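You operate a simulated robot arm through the tools that you are given. There is no shell and no other tool.

The job below is to be done with a simulated robot arm. You get a single attempt, and the scene is never put back.

TASK
Bring the still to the boil under vacuum, then hold it on H1 and H2.
Fine: agitator to RUN at the desk first; all three heaters on till the sight glass shows it boiling, then H3 off.

The check looks at the end state, three seconds after you hand in, the way a careful person would. Anything else that was tipped, shoved, dropped, spilled or broken makes it a failure.

THE ROBOT
A 7-joint arm with a two-finger parallel gripper, fixed in place. Base frame: the origin is at the foot of the arm, x ahead of it, y to its left, z up. Units: mm, degrees, N and s.
With the tool pointing down near the work surface it reaches from about 100 to 580 mm from the base axis. Its first joint turns from -166.0 to 166.0 degrees. Payload 3.43 kg.
Tool frame: the origin (TCP) lies between the finger pads and is the grasp point; the fingertips stand 30 mm ahead of it; z points along the fingers, y is the line along which they close. The gripper opens to 94 mm. The fingers are 28 mm wide and 10 mm thick; the gripper's body (50 by 96 mm) begins 55 mm behind the TCP.
Orientation is told as [roll, pitch, yaw] about the base's x, y, z axes, in that order, counted from this pose: with the fingers straight down and closing along the base's y, the tool's x points along the base's -x, its y along +y and its z along -z.

THE INTERFACE
- The arm moves only by the tool jog_arm. Its argument "moves" is a list of rows, each a list of 2 entries, a list of its own where there are three numbers: the shift along the tool's x, y, z in mm, then the turn, a rotation vector about the tool's x, y, z in degrees. In form: [[[dx, dy, dz], [wx, wy, wz]], ...]. A call has 1 to 20 rows; each row shifts and turns the commanded pose from where the row before left it, along the tool's axes as they then stand. "hand" is the finger opening in mm, from 0 to 94, set as the call begins (left out, the last holds). Rows are played at 5 a second. More than 50 mm and 8.6 degrees between two rows, or a gripper value outside its range, and nothing of the call is played. A pose out of reach is approached as far as the arm can. The call stops where the force on the tool passes 40 N (or 10 N more than at its start, if that is more) or the arm is blocked; 0.2 s more then pass. The fingers move at their own pace (about 108 mm/s each) and stop on an object; they squeeze with about 32 N. The grip force told is the motor's: it shows also when the fingers shut on nothing. Time passes only in rows, and 0.2 s behind the last, so rows that do not move let the fingers close. It gives the time, the measured TCP pose, the force on the tool (base axes), the opening and the grip force at its end, in the units of the frame above (readings bear some noise), with the torque about the TCP (base axes, N m) and any sound that the robot's microphone picked up.
- Cameras (640 x 400 px; columns grow to the right, rows downward): "scene" is fixed at [48.4, 500.9, 1109.1]; the picture's right is [0.69, -0.72, 0.00], its down [-0.23, -0.22, -0.95] and it looks along [0.69, 0.65, -0.32] (base axes); focal length 214 px, centre (320, 200). "wrist" rides on the gripper at [76, 14, -102] in the tool frame; the picture's right is [-0.18, 0.98, 0.00], its down [-0.75, -0.14, -0.64] and it looks along [-0.63, -0.12, 0.77] (tool axes); focal length 243 px, centre (320, 200). There is no depth. A picture from a camera that has moved, and an enlarged one, comes with that camera's place and axes in the base frame and with its lens.
- camera(camera): a new picture of that camera. No time passes.
- lift_body(by): slides the trunk up (or, below 0, down) by that many mm; the arm rides with it, the base frame stays. It gives what a move gives, with no picture.
- enlarge(camera, box): a new picture of the part [left, top, right, bottom] of that camera's present view, enlarged. No time passes.
- close_job(): hands the job in; it is judged then, once.

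Places have to be worked out from the pictures, the camera data and where the tool is seen. Open the gripper and draw the arm clear of the work before you hand the job in, unless the task says otherwise.

The tools are called as a command line: name --argument value ..., lists and objects as JSON in quotes. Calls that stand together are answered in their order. jog_arm: Moves the arm, as the interface text tells. Its arguments: {"type":"object","properties":{"moves":{"type":"array","items":{"type":"array"}},"hand":{"type":"number"}},"required":["moves"]} The other tools are called the same way: lift_body (by) slides the trunk up or down; camera (camera) takes a picture; enlarge (camera, box) takes an enlarged picture of a part of a camera's view; close_job () hands the job in.

At the start:

```text
time: 0.0
tcp_pos: [330.2, 269.8, 1441.5]
orientation: [0.0, 0.0, 0.0]
wrist_force: [-0.4, -0.8, 0.8]
moment: [0.0, 0.0, 0.01]
grip_width: 94.0
grasp_force: 0.0
trunk travel left (down, up): [-133.0, 457.0]
```

scene: 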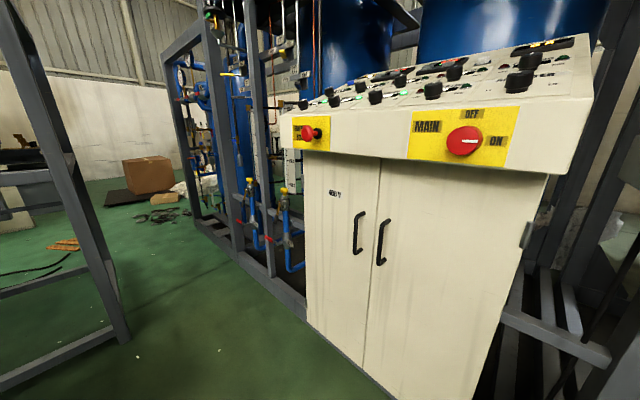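
wrist: 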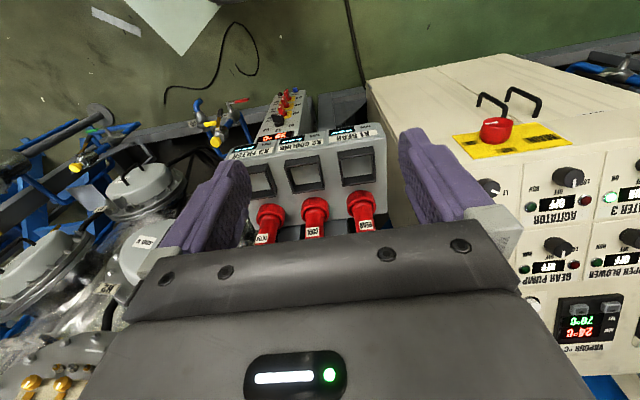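

I start by looking closely at both views to identify the desk, heaters, and the sight glass.

enlarge --camera "scene" --box '[270, 20, 600, 200]'

enlarge --camera "wrist" --box '[220, 70, 420, 250]'

enlarge --camera "wrist" --box '[440, 60, 640, 380]'

enlarge --camera "scene" --box '[160, 0, 340, 130]'

```text
1.94 times, centred on (435, 110) of scene
camera zoom: at [48.4, 500.9, 1109.1], right [0.69, -0.72, 0.0], down [-0.23, -0.22, -0.95], along [0.69, 0.65, -0.32], focal length 416 px, centre (97, 374)
```

zoom: 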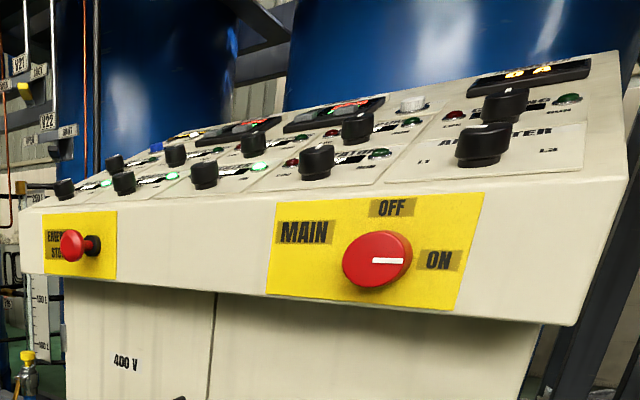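

```text
2.22 times, centred on (320, 160) of wrist
camera zoom: at [255.0, 285.4, 1544.8], right [0.18, 0.98, 0.0], down [0.75, -0.14, 0.64], along [0.63, -0.12, -0.77], focal length 539 px, centre (320, 289)
```

zoom: 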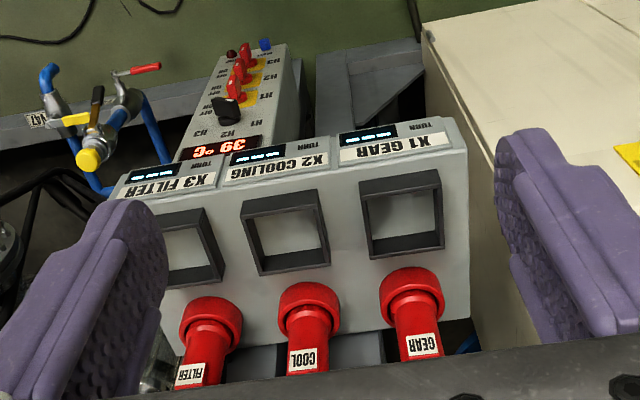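

```text
1.25 times, centred on (540, 220) of wrist
camera zoom: at [255.0, 285.4, 1544.8], right [0.18, 0.98, 0.0], down [0.75, -0.14, 0.64], along [0.63, -0.12, -0.77], focal length 303 px, centre (45, 175)
```

zoom: 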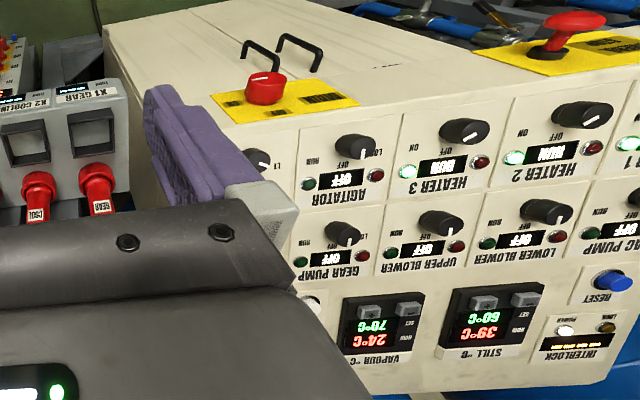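

```text
3.08 times, centred on (250, 65) of scene
camera zoom: at [48.4, 500.9, 1109.1], right [0.69, -0.72, 0.0], down [-0.23, -0.22, -0.95], along [0.69, 0.65, -0.32], focal length 660 px, centre (535, 615)
```

zoom: 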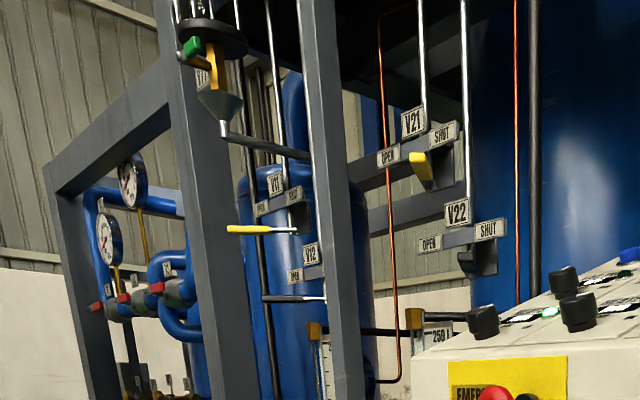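

The wrist picture is upside down (image up is world down), and the desk lies to the left (+y). From two rays I put the agitator knob near (577, 674, 1184) and the MAIN switch near (517, 587, 1087). I'll raise the tool a little and swing the camera toward the desk to read it fully.

jog_arm --moves '[[[0, 0, -20], [0, 0, -8]], [[0, 0, -20], [0, 0, -8]], [[0, 0, -20], [0, 0, -8]], [[0, 0, 0], [0, 0, -8]], [[0, 0, 0], [0, 0, -8]]]'

camera --camera "wrist"

```text
time: 1.2
tcp_pos: [308.0, 250.3, 1451.8]
orientation: [-0.1, 0.0, 40.2]
wrist_force: [-0.3, 0.0, -0.6]
moment: [0.0, -0.02, 0.03]
grip_width: 94.0
grasp_force: 0.1
out of reach, approached as far as the arm can: row 1, 2, 3
trunk travel left (down, up): [-133.0, 457.0]
```

```text
taken
camera wrist: at [241.3, 214.5, 1554.5], right [-0.49, 0.87, 0.0], down [0.67, 0.38, 0.64], along [0.56, 0.32, -0.77], focal length 243 px, centre (320, 200)
```

wrist: 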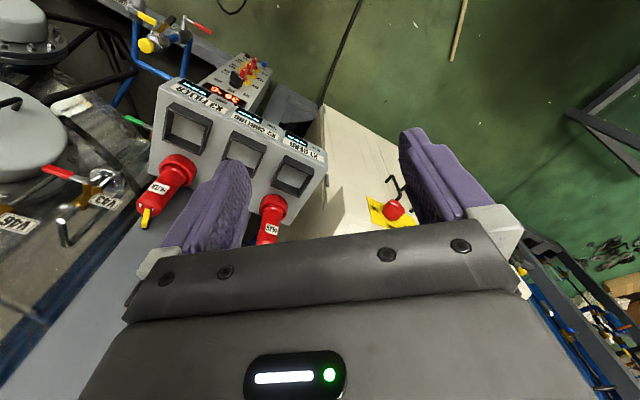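

At this height the arm is at its vertical limit, so I lower the tool slightly, yaw back and draw it back and to the left to see the entire desk panel. There is nothing in that space in the pictures.

jog_arm --moves '[[[0, 0, 20], [0, 0, 8]], [[0, 0, 20], [0, 0, 8]], [[0, 0, 20], [0, 0, 8]], [[0, 0, 0], [0, 0, 8]], [[0, 0, 0], [0, 0, 8]], [[35, 30, 0], [0, 0, 0]], [[35, 30, 0], [0, 0, 0]], [[35, 30, 0], [0, 0, 0]], [[35, 30, 0], [0, 0, 0]], [[35, 30, 0], [0, 0, 0]], [[0, 30, 0], [0, 0, 0]]]'

camera --camera "wrist"

```text
time: 3.6
tcp_pos: [135.8, 433.6, 1392.1]
orientation: [0.0, 0.0, 0.0]
wrist_force: [-0.3, 0.8, 0.3]
moment: [0.01, -0.02, 0.01]
grip_width: 93.8
grasp_force: 0.0
trunk travel left (down, up): [-133.0, 457.0]
```

```text
taken
camera wrist: at [59.7, 449.8, 1496.4], right [0.18, 0.98, 0.0], down [0.75, -0.14, 0.64], along [0.63, -0.12, -0.77], focal length 243 px, centre (320, 200)
```

wrist: 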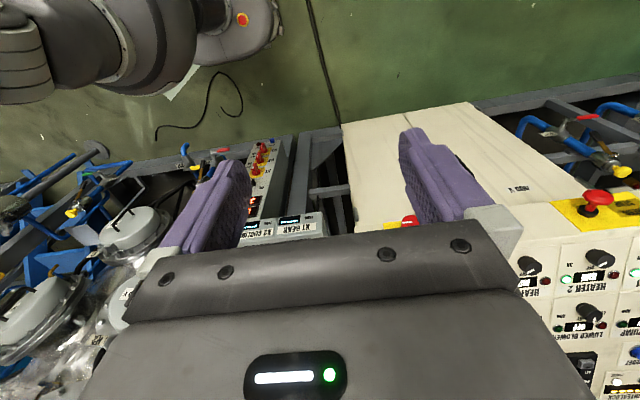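

Desk and box are seen, but the gripper hides part. I tilt the tool forward by 32° and yaw it 24° to the left so the panel comes into the free part of the picture.

jog_arm --moves '[[[0, 0, 0], [0, 0, -8]], [[0, 0, 0], [0, 0, -8]], [[0, 0, 0], [0, 0, -8]], [[0, 0, 0], [0, -8, 0]], [[0, 0, 0], [0, -8, 0]], [[0, 0, 0], [0, -8, 0]], [[0, 0, 0], [0, -8, 0]]]' --hand 0

camera --camera "wrist"

camera --camera "scene"

```text
time: 5.2
tcp_pos: [134.4, 432.7, 1392.1]
orientation: [0.1, -32.1, 24.0]
wrist_force: [0.6, 0.2, 0.8]
moment: [-0.02, 0.0, -0.03]
grip_width: 0.0
grasp_force: 31.9
trunk travel left (down, up): [-133.0, 457.0]
```

```text
taken
camera wrist: at [20.0, 398.7, 1438.5], right [-0.26, 0.96, 0.1], down [0.33, -0.01, 0.94], along [0.91, 0.28, -0.31], focal length 243 px, centre (320, 200)
```

wrist: 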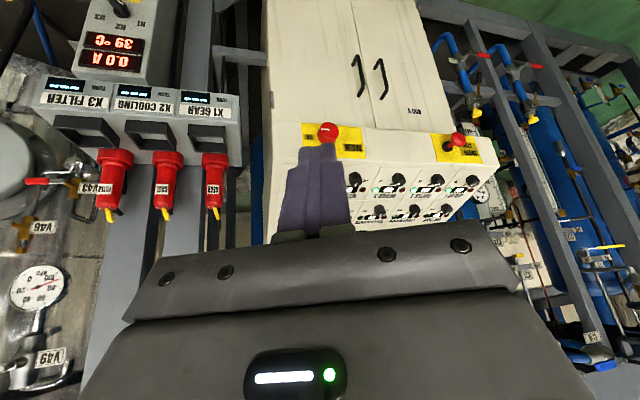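

```text
taken
```

scene: 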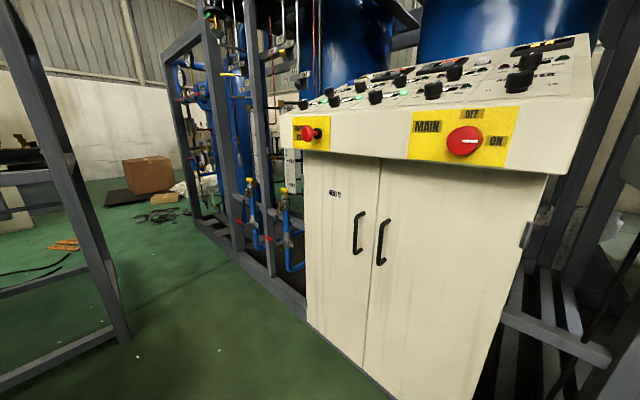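

This works well. I enlarge the parts of this view to read the panel, box, gauge and valves.

enlarge --camera "wrist" --box '[0, 0, 240, 150]'

enlarge --camera "wrist" --box '[0, 150, 160, 400]'

enlarge --camera "wrist" --box '[290, 110, 500, 241]'

enlarge --camera "wrist" --box '[430, 20, 640, 380]'

```text
2.67 times, centred on (120, 75) of wrist
camera zoom: at [20.0, 398.7, 1438.5], right [-0.26, 0.96, 0.1], down [0.33, -0.01, 0.94], along [0.91, 0.28, -0.31], focal length 647 px, centre (853, 533)
```

zoom: 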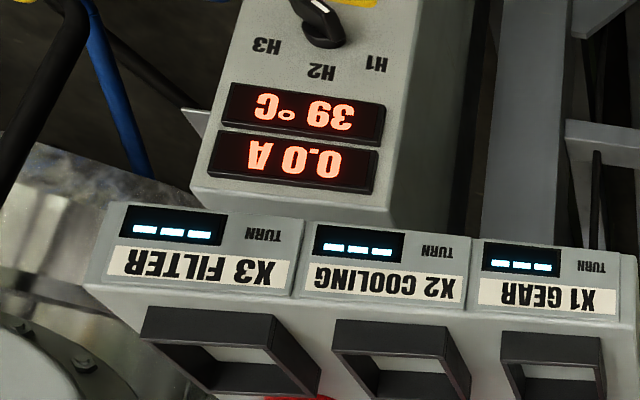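

```text
1.60 times, centred on (80, 275) of wrist
camera zoom: at [20.0, 398.7, 1438.5], right [-0.26, 0.96, 0.1], down [0.33, -0.01, 0.94], along [0.91, 0.28, -0.31], focal length 388 px, centre (704, 80)
```

zoom: 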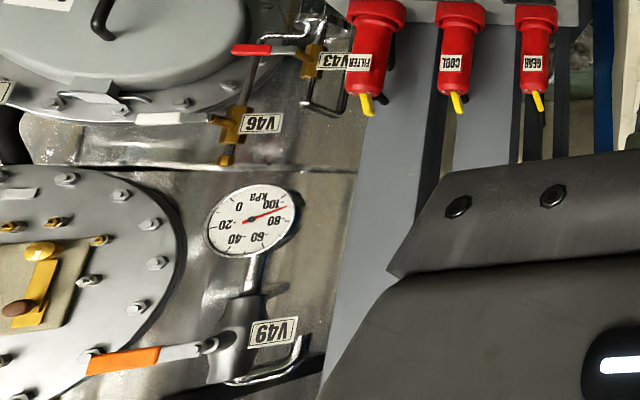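

```text
3.05 times, centred on (395, 176) of wrist
camera zoom: at [20.0, 398.7, 1438.5], right [-0.26, 0.96, 0.1], down [0.33, -0.01, 0.94], along [0.91, 0.28, -0.31], focal length 739 px, centre (91, 275)
```

zoom: 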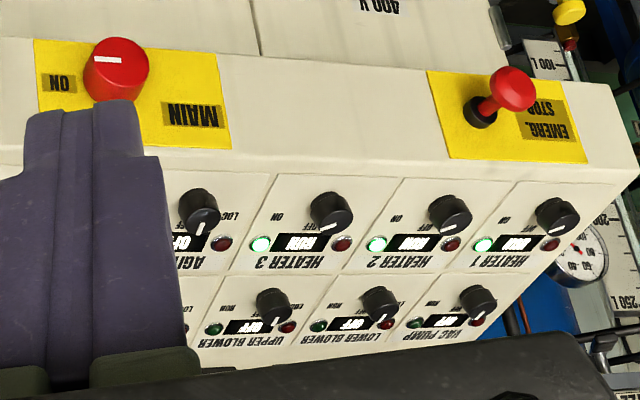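

```text
1.11 times, centred on (535, 200) of wrist
camera zoom: at [20.0, 398.7, 1438.5], right [-0.26, 0.96, 0.1], down [0.33, -0.01, 0.94], along [0.91, 0.28, -0.31], focal length 270 px, centre (81, 200)
```

zoom: 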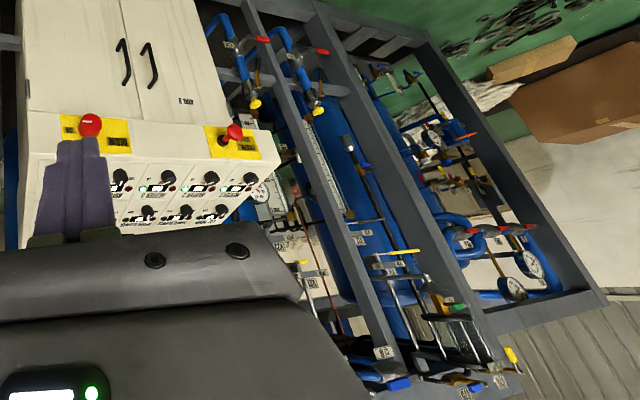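

Desk heaters 1–3 read RUN, agitator, blowers, gear pump and vac pump read OFF. The local heater box shows 39 °C, 0.0 A. I swing the camera to the right to see the still, its sight glass and the heater box.

jog_arm --moves '[[[0, 0, 0], [0, 8, 0]], [[0, 0, 0], [0, 8, 0]], [[0, 0, 0], [0, 8, 0]], [[0, 0, 0], [0, 8, 0]], [[0, 0, 0], [0, 0, 8]], [[0, 0, 0], [0, 0, 8]], [[0, 0, 0], [0, 0, 8]], [[0, 0, 0], [0, 0, 8]], [[0, 0, 0], [0, 0, 8]], [[0, 0, 0], [0, 0, 8]], [[0, 0, 0], [0, -8, 0]], [[0, 0, 0], [0, -8, 0]], [[0, 0, 0], [0, -8, 0]]]'

camera --camera "wrist"

```text
time: 8.0
tcp_pos: [133.6, 433.4, 1391.4]
orientation: [0.0, -24.1, -24.2]
wrist_force: [0.0, -0.1, -0.4]
moment: [-0.03, -0.02, 0.0]
grip_width: 0.0
grasp_force: 31.9
trunk travel left (down, up): [-133.0, 457.0]
```

```text
taken
camera wrist: at [38.7, 492.1, 1455.4], right [0.55, 0.83, 0.08], down [0.33, -0.3, 0.89], along [0.76, -0.47, -0.44], focal length 243 px, centre (320, 200)
```

wrist: 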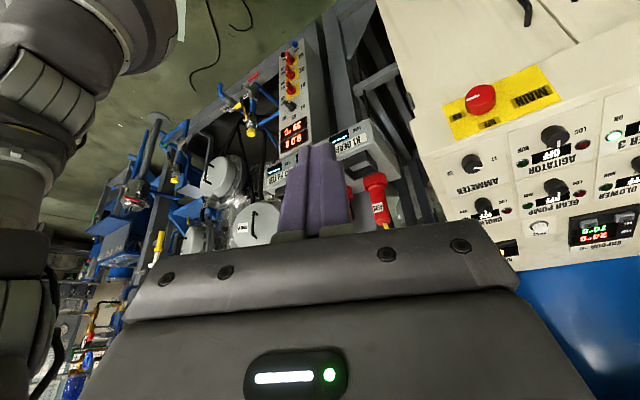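

enlarge --camera "wrist" --box '[130, 20, 330, 250]'

enlarge --camera "wrist" --box '[430, 60, 640, 260]'

enlarge --camera "wrist" --box '[250, 20, 350, 90]'

enlarge --camera "wrist" --box '[40, 220, 170, 400]'

```text
1.74 times, centred on (230, 135) of wrist
camera zoom: at [38.7, 492.1, 1455.4], right [0.55, 0.83, 0.08], down [0.33, -0.3, 0.89], along [0.76, -0.47, -0.44], focal length 422 px, centre (476, 313)
```

zoom: 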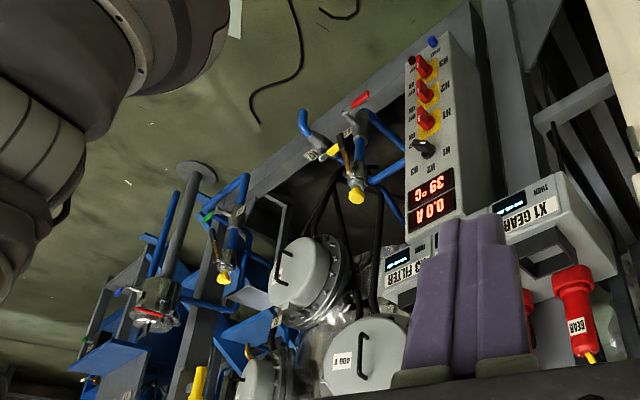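

```text
2.00 times, centred on (535, 160) of wrist
camera zoom: at [38.7, 492.1, 1455.4], right [0.55, 0.83, 0.08], down [0.33, -0.3, 0.89], along [0.76, -0.47, -0.44], focal length 485 px, centre (-110, 280)
```

zoom: 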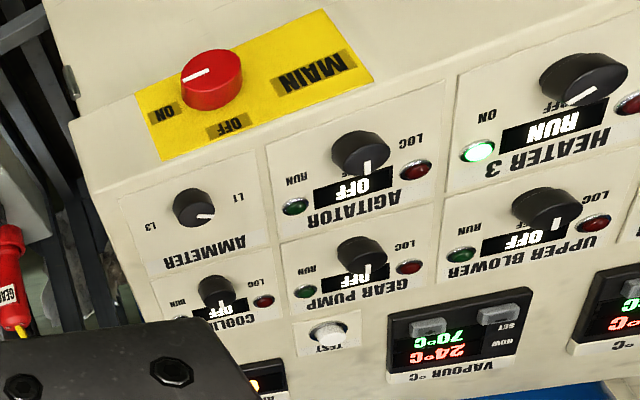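

```text
5.71 times, centred on (300, 55) of wrist
camera zoom: at [38.7, 492.1, 1455.4], right [0.55, 0.83, 0.08], down [0.33, -0.3, 0.89], along [0.76, -0.47, -0.44], focal length 1386 px, centre (434, 1029)
```

zoom: 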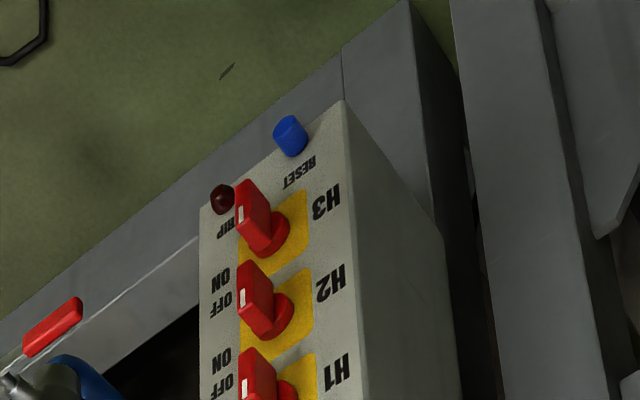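

```text
2.22 times, centred on (105, 310) of wrist
camera zoom: at [38.7, 492.1, 1455.4], right [0.55, 0.83, 0.08], down [0.33, -0.3, 0.89], along [0.76, -0.47, -0.44], focal length 539 px, centre (798, -44)
```

zoom: 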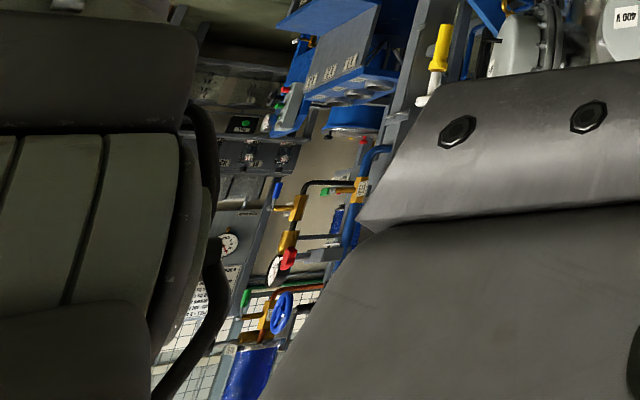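

I can read the agitator knob: LOC / OFF / RUN with RUN to the world right (clockwise). Next I look at the still side, its gauge, the sight glass and the heater box, so I move the tool back over toward y≈100.

jog_arm --moves '[[[0, 0, 0], [0, 8, 0]], [[0, 0, 0], [0, 8, 0]], [[0, 0, 0], [0, 8, 0]], [[0, 0, 0], [0, 0, -8]], [[0, 0, 0], [0, 0, -8]], [[0, 0, 0], [0, 0, -8]], [[-14, -42, 0], [0, 0, 0]], [[-14, -42, 0], [0, 0, 0]], [[-14, -42, 0], [0, 0, 0]], [[-14, -42, 0], [0, 0, 0]], [[-14, -42, 0], [0, 0, 0]], [[-14, -42, 0], [0, 0, 0]], [[-14, -42, 0], [0, 0, 0]], [[-14, -42, 0], [0, 0, 0]]]'

camera --camera "wrist"

```text
time: 11.0
tcp_pos: [245.2, 98.0, 1390.8]
orientation: [0.0, 0.0, 0.0]
wrist_force: [-0.6, -0.2, 0.3]
moment: [0.0, 0.01, -0.02]
grip_width: 0.0
grasp_force: 32.4
trunk travel left (down, up): [-133.0, 457.0]
```

```text
taken
camera wrist: at [169.9, 112.7, 1494.5], right [0.18, 0.98, 0.0], down [0.75, -0.14, 0.64], along [0.63, -0.12, -0.77], focal length 243 px, centre (320, 200)
```

wrist: 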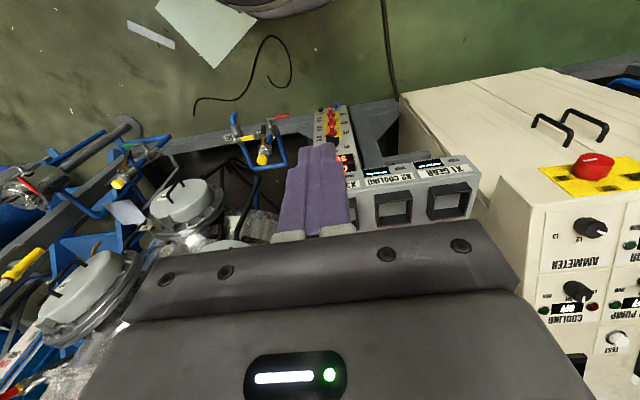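

I tilt the tool forward to look more level at the still and the box.

jog_arm --moves '[[[0, 0, 0], [0, -8, 0]], [[0, 0, 0], [0, -8, 0]], [[0, 0, 0], [0, -8, 0]], [[0, 0, 0], [0, -8, 0]], [[0, 0, 0], [0, -8, 0]]]'

camera --camera "wrist"

```text
time: 12.2
tcp_pos: [246.0, 95.9, 1392.5]
orientation: [0.1, -40.1, 0.0]
wrist_force: [0.5, -0.3, -0.6]
moment: [-0.01, -0.03, 0.0]
grip_width: 0.0
grasp_force: 31.7
trunk travel left (down, up): [-133.0, 457.0]
```

```text
taken
camera wrist: at [121.6, 111.8, 1422.1], right [0.14, 0.98, 0.12], down [0.16, -0.14, 0.98], along [0.98, -0.12, -0.18], focal length 243 px, centre (320, 200)
```

wrist: 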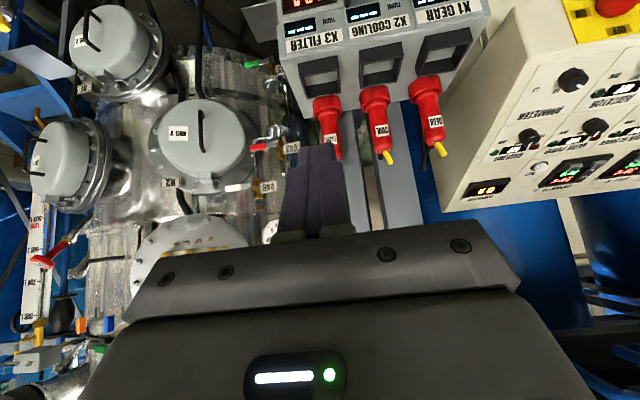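

jog_arm --moves '[[[0, 0, 0], [0, -8, 0]], [[0, 0, 0], [0, -8, 0]], [[0, 0, 0], [0, -8, 0]], [[0, 0, 0], [0, -8, 0]]]'

camera --camera "wrist"

```text
time: 13.2
tcp_pos: [245.3, 96.5, 1393.0]
orientation: [0.0, -72.2, 0.0]
wrist_force: [0.2, -0.3, -0.1]
moment: [0.01, -0.02, 0.01]
grip_width: 0.0
grasp_force: 32.1
trunk travel left (down, up): [-133.0, 457.0]
```

```text
taken
camera wrist: at [124.7, 111.4, 1351.9], right [0.06, 0.98, 0.18], down [-0.38, -0.14, 0.91], along [0.92, -0.12, 0.37], focal length 243 px, centre (320, 200)
```

wrist: 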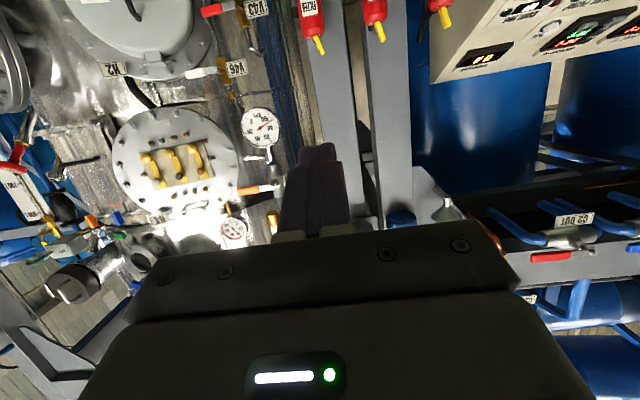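

enlarge --camera "wrist" --box '[90, 60, 310, 290]'

enlarge --camera "wrist" --box '[230, 95, 290, 135]'

enlarge --camera "wrist" --box '[0, 100, 150, 320]'

enlarge --camera "wrist" --box '[430, 0, 640, 130]'

```text
1.74 times, centred on (200, 175) of wrist
camera zoom: at [124.7, 111.4, 1351.9], right [0.06, 0.98, 0.18], down [-0.38, -0.14, 0.91], along [0.92, -0.12, 0.37], focal length 422 px, centre (529, 244)
```

zoom: 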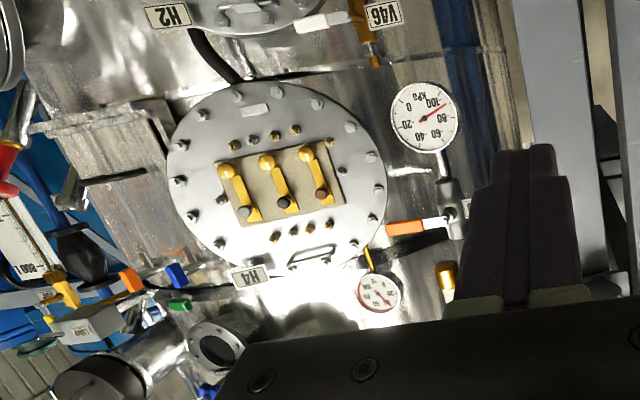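

```text
10.00 times, centred on (260, 115) of wrist
camera zoom: at [124.7, 111.4, 1351.9], right [0.06, 0.98, 0.18], down [-0.38, -0.14, 0.91], along [0.92, -0.12, 0.37], focal length 2426 px, centre (920, 1050)
```

zoom: 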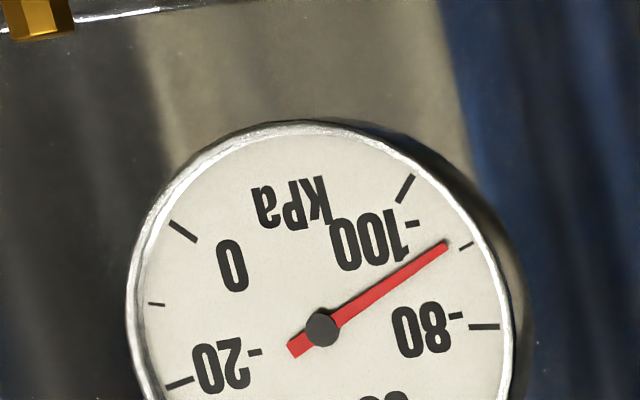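

```text
1.82 times, centred on (75, 210) of wrist
camera zoom: at [124.7, 111.4, 1351.9], right [0.06, 0.98, 0.18], down [-0.38, -0.14, 0.91], along [0.92, -0.12, 0.37], focal length 441 px, centre (766, 182)
```

zoom: 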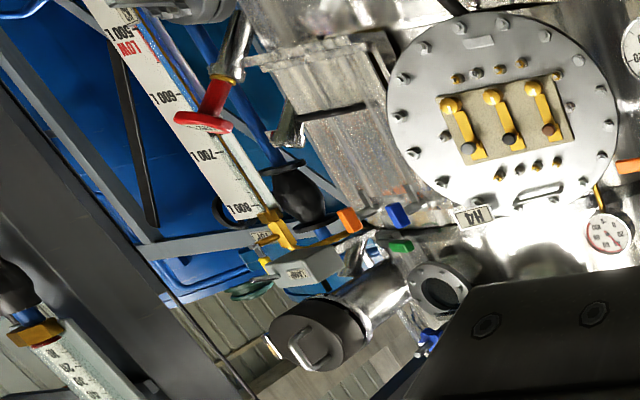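

```text
3.05 times, centred on (535, 65) of wrist
camera zoom: at [124.7, 111.4, 1351.9], right [0.06, 0.98, 0.18], down [-0.38, -0.14, 0.91], along [0.92, -0.12, 0.37], focal length 739 px, centre (-335, 611)
```

zoom: 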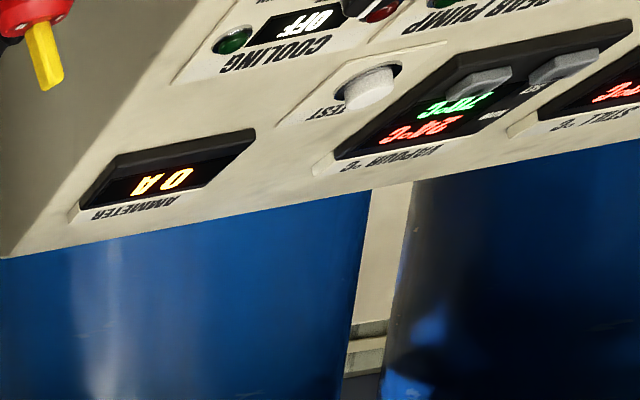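

The still's gauge reads −90 kPa, so the vacuum is already drawn and I leave it alone. The sight glass appears to be the small flanged window at the top of the still next to the lamp. Now I return to a moderate tilt and lower the tool to look at the H1/H2/H3 box.

jog_arm --moves '[[[0, 0, 0], [0, 8, 0]], [[0, 0, 0], [0, 8, 0]], [[0, 0, 0], [0, 8, 0]], [[0, 0, 0], [0, 8, 0]], [[28.9, 0, 34.5], [0, 0, 0]], [[28.9, 0, 34.5], [0, 0, 0]], [[28.9, 0, 34.5], [0, 0, 0]], [[28.9, 0, 34.5], [0, 0, 0]], [[28.9, 0, 34.5], [0, 0, 0]]]'

camera --camera "wrist"

```text
time: 15.2
tcp_pos: [266.4, 108.0, 1196.3]
orientation: [-0.1, -39.9, -0.1]
wrist_force: [0.5, 0.2, 1.1]
moment: [0.03, -0.02, -0.01]
grip_width: 0.0
grasp_force: 31.5
out of reach, approached as far as the arm can: row 9
trunk travel left (down, up): [-133.0, 457.0]
```

```text
taken
camera wrist: at [141.1, 123.5, 1226.2], right [0.14, 0.98, 0.12], down [0.17, -0.14, 0.98], along [0.98, -0.12, -0.18], focal length 243 px, centre (320, 200)
```

wrist: 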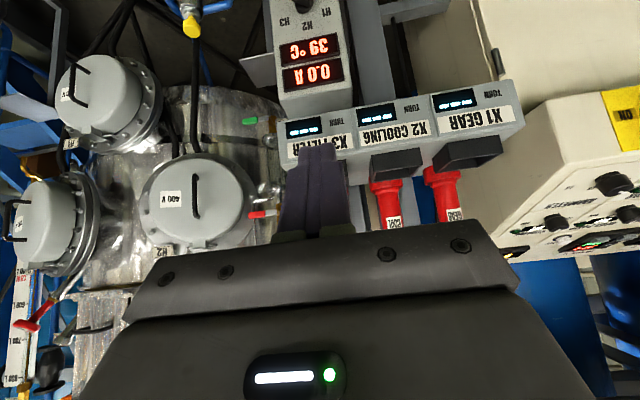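

Out-of-reach at this close, low spot; I turn the tool to point straight down so the camera looks onto the H box.

jog_arm --moves '[[[0, 0, 0], [0, 8, 0]], [[0, 0, 0], [0, 8, 0]], [[0, 0, 0], [0, 8, 0]], [[0, 0, 0], [0, 8, 0]], [[0, 0, 0], [0, 8, 0]]]'

camera --camera "wrist"

enlarge --camera "wrist" --box '[250, 40, 410, 180]'

```text
time: 16.4
tcp_pos: [261.1, 109.1, 1196.6]
orientation: [0.0, 0.3, 0.0]
wrist_force: [0.0, -0.7, 0.5]
moment: [0.01, -0.01, -0.03]
grip_width: 0.2
grasp_force: 32.7
trunk travel left (down, up): [-133.0, 457.0]
```

```text
taken
camera wrist: at [185.6, 124.6, 1299.3], right [0.18, 0.98, 0.0], down [0.76, -0.14, 0.64], along [0.63, -0.12, -0.77], focal length 243 px, centre (320, 200)
```

wrist: 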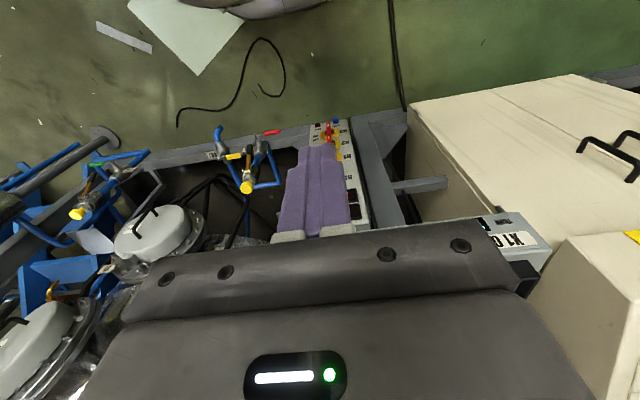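

```text
2.86 times, centred on (330, 110) of wrist
camera zoom: at [185.6, 124.6, 1299.3], right [0.18, 0.98, 0.0], down [0.76, -0.14, 0.64], along [0.63, -0.12, -0.77], focal length 693 px, centre (291, 457)
```

zoom: 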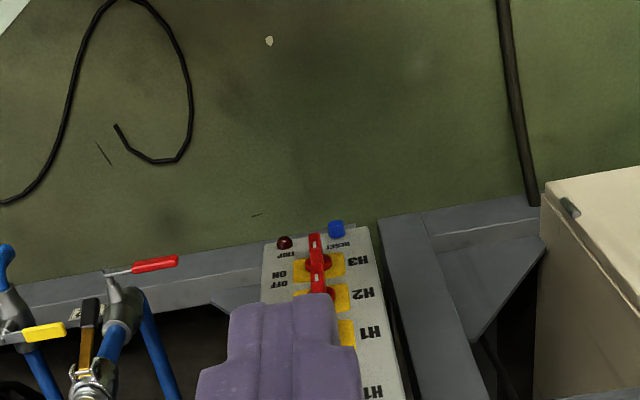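

The gripper covers the box, so I shift the tool 110 mm to the left and tilt slightly.

jog_arm --moves '[[[0, 37, 0], [0, 0, 0]], [[0, 37, 0], [0, 0, 0]], [[0, 37, 0], [0, 0, 0]], [[0, 0, 0], [0, -8, 0]], [[0, 0, 0], [0, -8, 0]]]'

camera --camera "wrist"

enlarge --camera "wrist" --box '[200, 20, 340, 160]'

```text
time: 17.6
tcp_pos: [259.5, 220.1, 1197.3]
orientation: [0.1, -16.1, 0.0]
wrist_force: [0.4, 0.3, 0.7]
moment: [0.01, -0.01, -0.02]
grip_width: 0.3
grasp_force: 32.2
trunk travel left (down, up): [-133.0, 457.0]
```

```text
taken
camera wrist: at [158.4, 235.7, 1275.5], right [0.18, 0.98, 0.05], down [0.55, -0.14, 0.83], along [0.82, -0.12, -0.56], focal length 243 px, centre (320, 200)
```

wrist: 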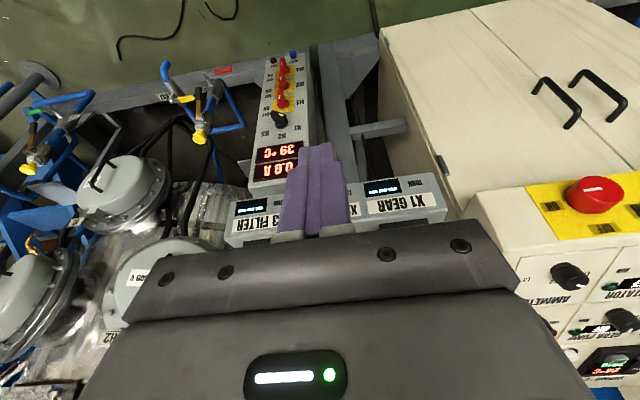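

```text
2.86 times, centred on (270, 90) of wrist
camera zoom: at [158.4, 235.7, 1275.5], right [0.18, 0.98, 0.05], down [0.55, -0.14, 0.83], along [0.82, -0.12, -0.56], focal length 693 px, centre (463, 514)
```

zoom: 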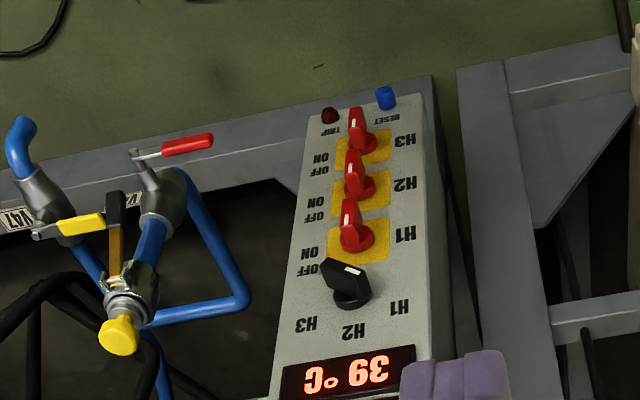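

The H1/H2/H3 switches are on a vertical panel facing −x at about x≈555, y≈88, z≈655/570/480. I go down in free space ahead of it (x≈320, y≈20) to get a level look.

jog_arm --moves '[[[0, 0, 0], [0, 8, 0]], [[0, 0, 0], [0, 8, 0]], [[-12, -40, 0], [0, 0, 0]], [[-12, -40, 0], [0, 0, 0]], [[-12, -40, 0], [0, 0, 0]], [[-12, -40, 0], [0, 0, 0]], [[-12, -40, 0], [0, 0, 0]], [[0, 0, 45], [0, 0, 0]], [[0, 0, 45], [0, 0, 0]], [[0, 0, 45], [0, 0, 0]], [[0, 0, 45], [0, 0, 0]], [[0, 0, 45], [0, 0, 0]], [[0, 0, 45], [0, 0, 0]]]'

camera --camera "wrist"

```text
time: 20.4
tcp_pos: [319.1, 20.2, 927.3]
orientation: [0.0, 0.0, 0.0]
wrist_force: [0.4, -0.2, 0.3]
moment: [0.0, 0.01, 0.04]
grip_width: 0.0
grasp_force: 32.0
trunk travel left (down, up): [-133.0, 457.0]
```

```text
taken
camera wrist: at [243.6, 35.9, 1030.8], right [0.18, 0.98, 0.0], down [0.75, -0.14, 0.64], along [0.63, -0.12, -0.77], focal length 243 px, centre (320, 200)
```

wrist: 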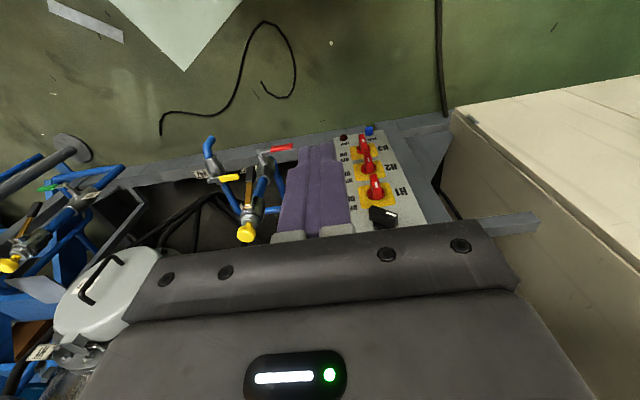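

Consistent: H1 near (555, 90, 645). I go further down and tilt for the level look.

jog_arm --moves '[[[0, 0, 40], [0, 0, 0]], [[0, 0, 40], [0, 0, 0]], [[0, 0, 40], [0, 0, 0]], [[0, 0, 40], [0, 0, 0]], [[0, 0, 0], [0, -8, 0]], [[0, 0, 0], [0, -8, 0]], [[0, 0, 0], [0, -8, 0]], [[0, 0, 0], [0, -8, 0]], [[0, 0, 0], [0, -8, 0]]]'

camera --camera "wrist"

```text
time: 22.4
tcp_pos: [333.0, 23.1, 753.2]
orientation: [0.0, -40.0, 0.2]
wrist_force: [0.3, 0.4, 0.1]
moment: [0.0, 0.01, -0.01]
grip_width: 0.0
grasp_force: 32.5
out of reach, approached as far as the arm can: row 7, 8
trunk travel left (down, up): [-133.0, 457.0]
```

```text
taken
camera wrist: at [208.6, 38.0, 783.8], right [0.14, 0.98, 0.12], down [0.16, -0.14, 0.98], along [0.98, -0.12, -0.18], focal length 243 px, centre (320, 200)
```

wrist: 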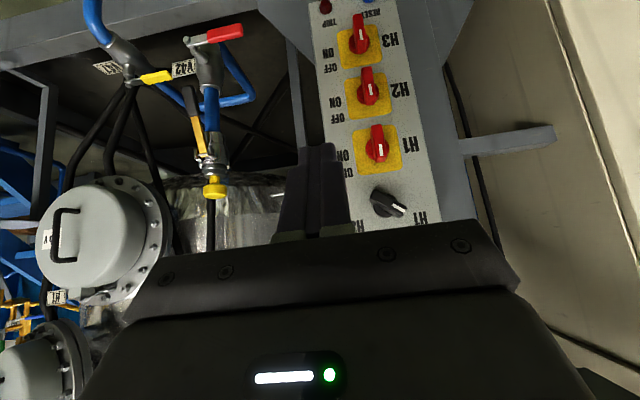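

enlarge --camera "wrist" --box '[300, 0, 440, 230]'

enlarge --camera "wrist" --box '[310, 0, 430, 75]'

enlarge --camera "wrist" --box '[320, 100, 440, 230]'

```text
1.74 times, centred on (370, 115) of wrist
camera zoom: at [208.6, 38.0, 783.8], right [0.14, 0.98, 0.12], down [0.16, -0.14, 0.98], along [0.98, -0.12, -0.18], focal length 422 px, centre (233, 348)
```

zoom: 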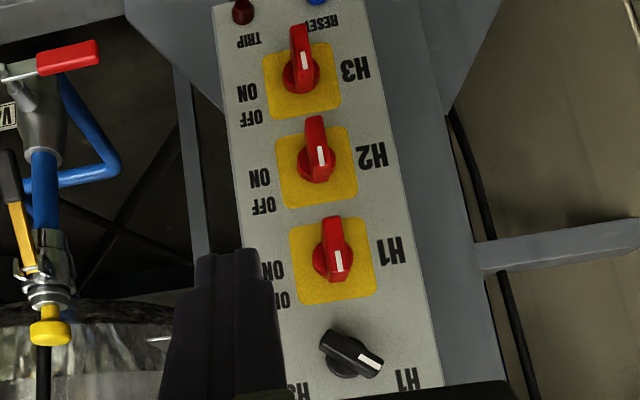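

```text
5.33 times, centred on (370, 38) of wrist
camera zoom: at [208.6, 38.0, 783.8], right [0.14, 0.98, 0.12], down [0.16, -0.14, 0.98], along [0.98, -0.12, -0.18], focal length 1294 px, centre (53, 1067)
```

zoom: 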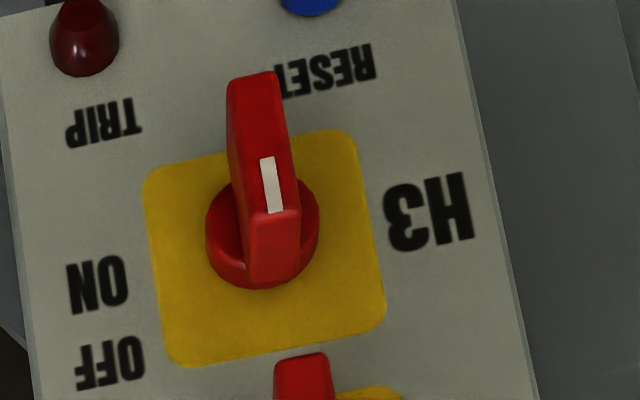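

```text
3.08 times, centred on (380, 165) of wrist
camera zoom: at [208.6, 38.0, 783.8], right [0.14, 0.98, 0.12], down [0.16, -0.14, 0.98], along [0.98, -0.12, -0.18], focal length 746 px, centre (135, 308)
```

zoom: 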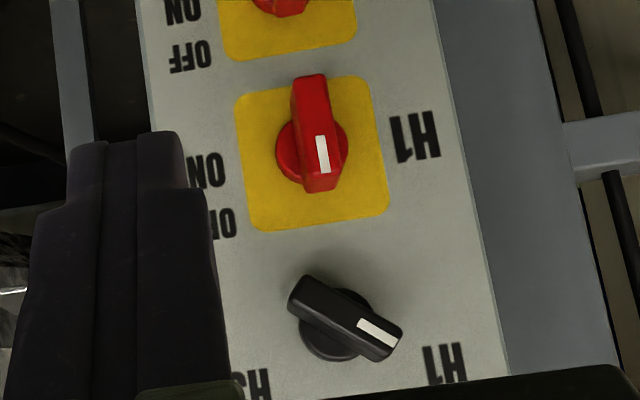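

The view shows each H switch as a bar handle: pointer now up (OFF), ON at 3 o'clock (90° clockwise). Agitator comes first, so I retract upward with the tool down and move back toward the desk.

jog_arm --moves '[[[0, 0, 0], [0, 8, 0]], [[0, 0, 0], [0, 8, 0]], [[0, 0, 0], [0, 8, 0]], [[0, 0, 0], [0, 8, 0]], [[0, 0, 0], [0, 8, 0]], [[0, 0, -45], [0, 0, 0]], [[0, 0, -45], [0, 0, 0]], [[0, 0, -45], [0, 0, 0]], [[0, 0, -45], [0, 0, 0]], [[0, 0, -45], [0, 0, 0]], [[0, 0, -45], [0, 0, 0]], [[0, 0, -45], [0, 0, 0]], [[0, 0, -45], [0, 0, 0]], [[0, 0, -45], [0, 0, 0]], [[0, 0, -45], [0, 0, 0]], [[0, 0, -45], [0, 0, 0]], [[0, 0, -45], [0, 0, 0]], [[0, 0, -45], [0, 0, 0]]]'

jog_arm --moves '[[[0, 45, 0], [0, 0, 0]], [[0, 45, 0], [0, 0, 0]], [[0, 45, 0], [0, 0, 0]], [[0, 45, 0], [0, 0, 0]], [[0, 45, 0], [0, 0, 0]], [[20, 40, 0], [0, 0, 0]], [[20, 40, 0], [0, 0, 0]], [[20, 40, 0], [0, 0, 0]], [[20, 40, 0], [0, 0, 0]]]'

lift_body --by 200

camera --camera "wrist"

```text
time: 26.2
tcp_pos: [330.3, 24.4, 1343.8]
orientation: [0.0, 0.0, 0.0]
wrist_force: [0.8, 0.8, 0.1]
moment: [0.0, 0.02, 0.0]
grip_width: 0.0
grasp_force: 32.0
trunk travel left (down, up): [-133.0, 457.0]
```

```text
time: 28.2
tcp_pos: [250.2, 409.5, 1339.7]
orientation: [0.0, 0.0, 0.0]
wrist_force: [0.1, -0.3, 0.8]
moment: [0.02, -0.02, -0.02]
grip_width: 0.0
grasp_force: 31.8
trunk travel left (down, up): [-133.0, 457.0]
```

```text
time: 30.4
tcp_pos: [250.6, 410.4, 1538.5]
orientation: [0.0, -0.1, 0.0]
wrist_force: [0.4, -0.2, 0.7]
moment: [0.01, -0.01, 0.01]
grip_width: 0.0
grasp_force: 31.9
trunk travel left (down, up): [-333.0, 257.0]
```

```text
taken
camera wrist: at [174.8, 424.8, 1641.7], right [0.18, 0.98, 0.0], down [0.75, -0.14, 0.64], along [0.63, -0.12, -0.77], focal length 243 px, centre (320, 200)
```

wrist: 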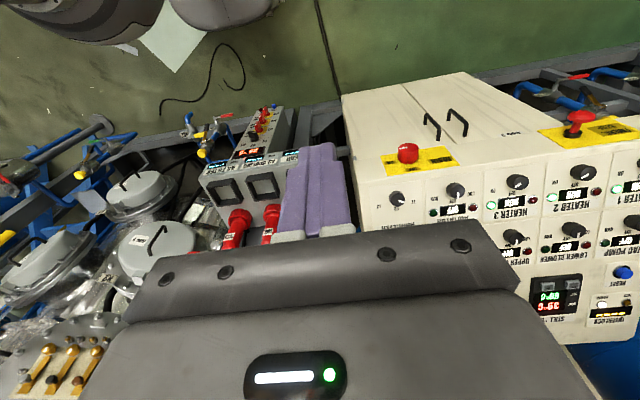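

enlarge --camera "wrist" --box '[380, 130, 540, 240]'

enlarge --camera "wrist" --box '[520, 150, 640, 350]'

enlarge --camera "scene" --box '[350, 30, 600, 170]'

```text
3.64 times, centred on (460, 185) of wrist
camera zoom: at [174.8, 424.8, 1641.7], right [0.18, 0.98, 0.0], down [0.75, -0.14, 0.64], along [0.63, -0.12, -0.77], focal length 882 px, centre (-189, 254)
```

zoom: 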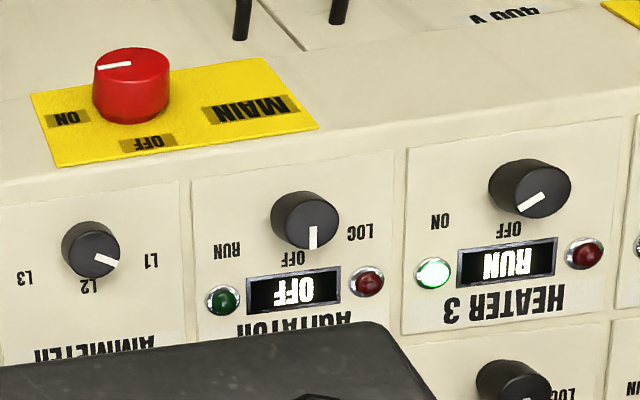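

```text
2.00 times, centred on (580, 250) of wrist
camera zoom: at [174.8, 424.8, 1641.7], right [0.18, 0.98, 0.0], down [0.75, -0.14, 0.64], along [0.63, -0.12, -0.77], focal length 485 px, centre (-200, 100)
```

zoom: 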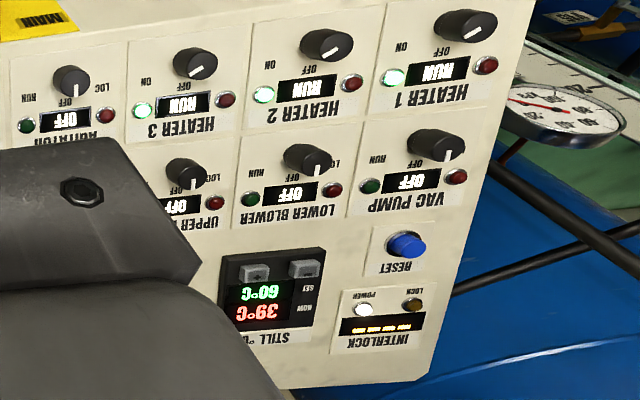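

```text
2.56 times, centred on (475, 100) of scene
camera zoom: at [48.4, 500.9, 1109.1], right [0.69, -0.72, 0.0], down [-0.23, -0.22, -0.95], along [0.69, 0.65, -0.32], focal length 549 px, centre (-77, 456)
```

zoom: 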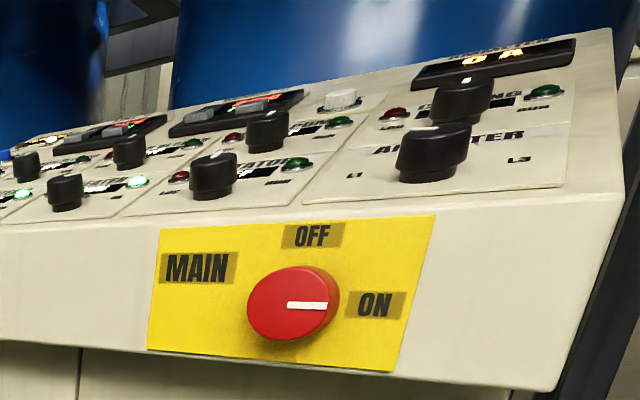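

The desk knobs are round with a pointer line, so I must pinch and twist. I estimate the panel's slope at about 20° (facing −x/up) and the agitator knob's top near (579, 676, 1189), which is far out, so I raise the trunk a bit and set an oblique gripper orientation (α=81°, tilt 26°) that can be turned 60° clockwise about the knob's axis.

lift_body --by 90

jog_arm --moves '[[[0, 0, 40], [0, -6.67, 0]], [[0, 0, 40], [0, -6.67, 0]], [[0, 0, 40], [0, -6.67, 0]], [[0, 0, 0], [0, 0, -8.1]], [[0, 0, 0], [0, 0, -8.1]], [[0, 0, 0], [0, 0, -8.1]], [[0, 0, 0], [0, 0, -8.1]], [[0, 0, 0], [0, 0, -8.1]], [[0, 0, 0], [0, 0, -8.1]], [[0, 0, 0], [0, 0, -8.1]], [[0, 0, 0], [0, 0, -8.1]], [[0, 0, 0], [0, 0, -8.1]], [[0, 0, 0], [0, 0, -8.1]], [[0, 0, 0], [0, -6.5, 0]], [[0, 0, 0], [0, -6.5, 0]], [[0, 0, 0], [0, -6.5, 0]], [[0, 0, 0], [0, -6.5, 0]]]' --hand 80

camera --camera "wrist"

```text
time: 31.6
tcp_pos: [251.8, 408.8, 1627.5]
orientation: [0.2, 0.0, 0.0]
wrist_force: [0.5, 0.8, -0.2]
moment: [0.01, 0.02, 0.0]
grip_width: 0.1
grasp_force: 32.2
trunk travel left (down, up): [-423.0, 167.0]
```

```text
time: 35.2
tcp_pos: [262.5, 408.7, 1509.5]
orientation: [-22.4, -27.5, 91.2]
wrist_force: [0.0, -0.7, -0.9]
moment: [0.01, -0.02, 0.0]
grip_width: 80.1
grasp_force: 0.1
trunk travel left (down, up): [-423.0, 167.0]
```

```text
taken
camera wrist: at [213.3, 300.0, 1555.1], right [-0.92, 0.32, -0.25], down [-0.12, 0.37, 0.92], along [0.38, 0.87, -0.3], focal length 243 px, centre (320, 200)
```

wrist: 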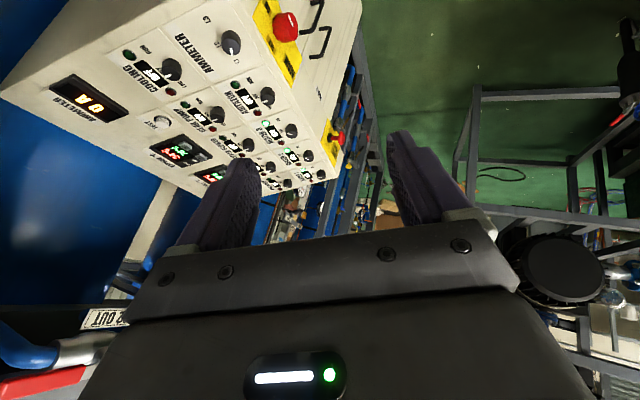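

The agitator knob again comes out at about (579, 672, 1185). I approach in a straight line to 70 % of the way to a standoff and check the view.

jog_arm --moves '[[[-8.1, -14.4, 39.7], [0, 0, 0]], [[-8.1, -14.4, 39.7], [0, 0, 0]], [[-8.1, -14.4, 39.7], [0, 0, 0]], [[-8.1, -14.4, 39.7], [0, 0, 0]], [[-8.1, -14.4, 39.7], [0, 0, 0]], [[-8.1, -14.4, 39.7], [0, 0, 0]], [[-8.1, -14.4, 39.7], [0, 0, 0]]]'

camera --camera "wrist"

camera --camera "scene"

```text
time: 36.8
tcp_pos: [459.6, 568.0, 1341.1]
orientation: [-22.3, -27.4, 91.1]
wrist_force: [0.0, 0.3, -0.2]
moment: [-0.04, 0.04, 0.0]
grip_width: 80.3
grasp_force: 0.0
trunk travel left (down, up): [-423.0, 167.0]
```

```text
taken
camera wrist: at [410.0, 458.8, 1386.3], right [-0.92, 0.32, -0.25], down [-0.12, 0.37, 0.92], along [0.38, 0.87, -0.3], focal length 243 px, centre (320, 200)
```

wrist: 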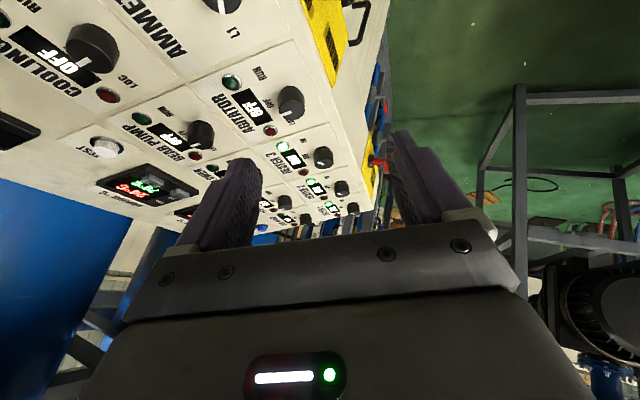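

```text
taken
```

scene: 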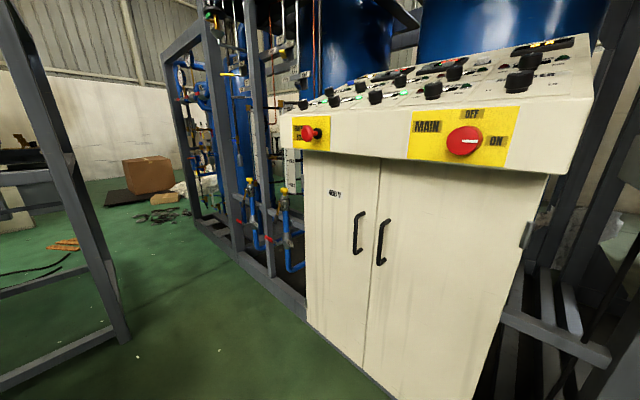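

enlarge --camera "wrist" --box '[200, 50, 360, 170]'

```text
3.33 times, centred on (280, 110) of wrist
camera zoom: at [410.0, 458.8, 1386.3], right [-0.92, 0.32, -0.25], down [-0.12, 0.37, 0.92], along [0.38, 0.87, -0.3], focal length 809 px, centre (453, 500)
```

zoom: 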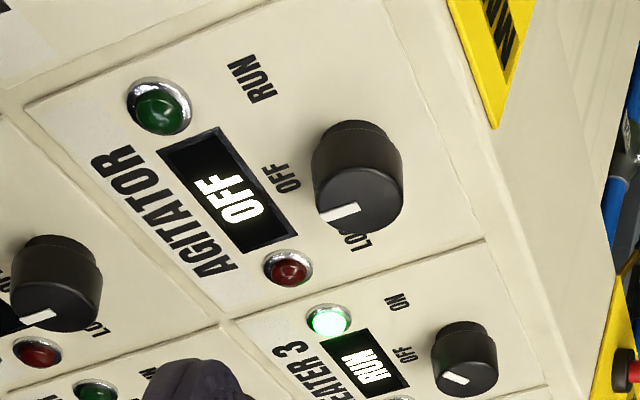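

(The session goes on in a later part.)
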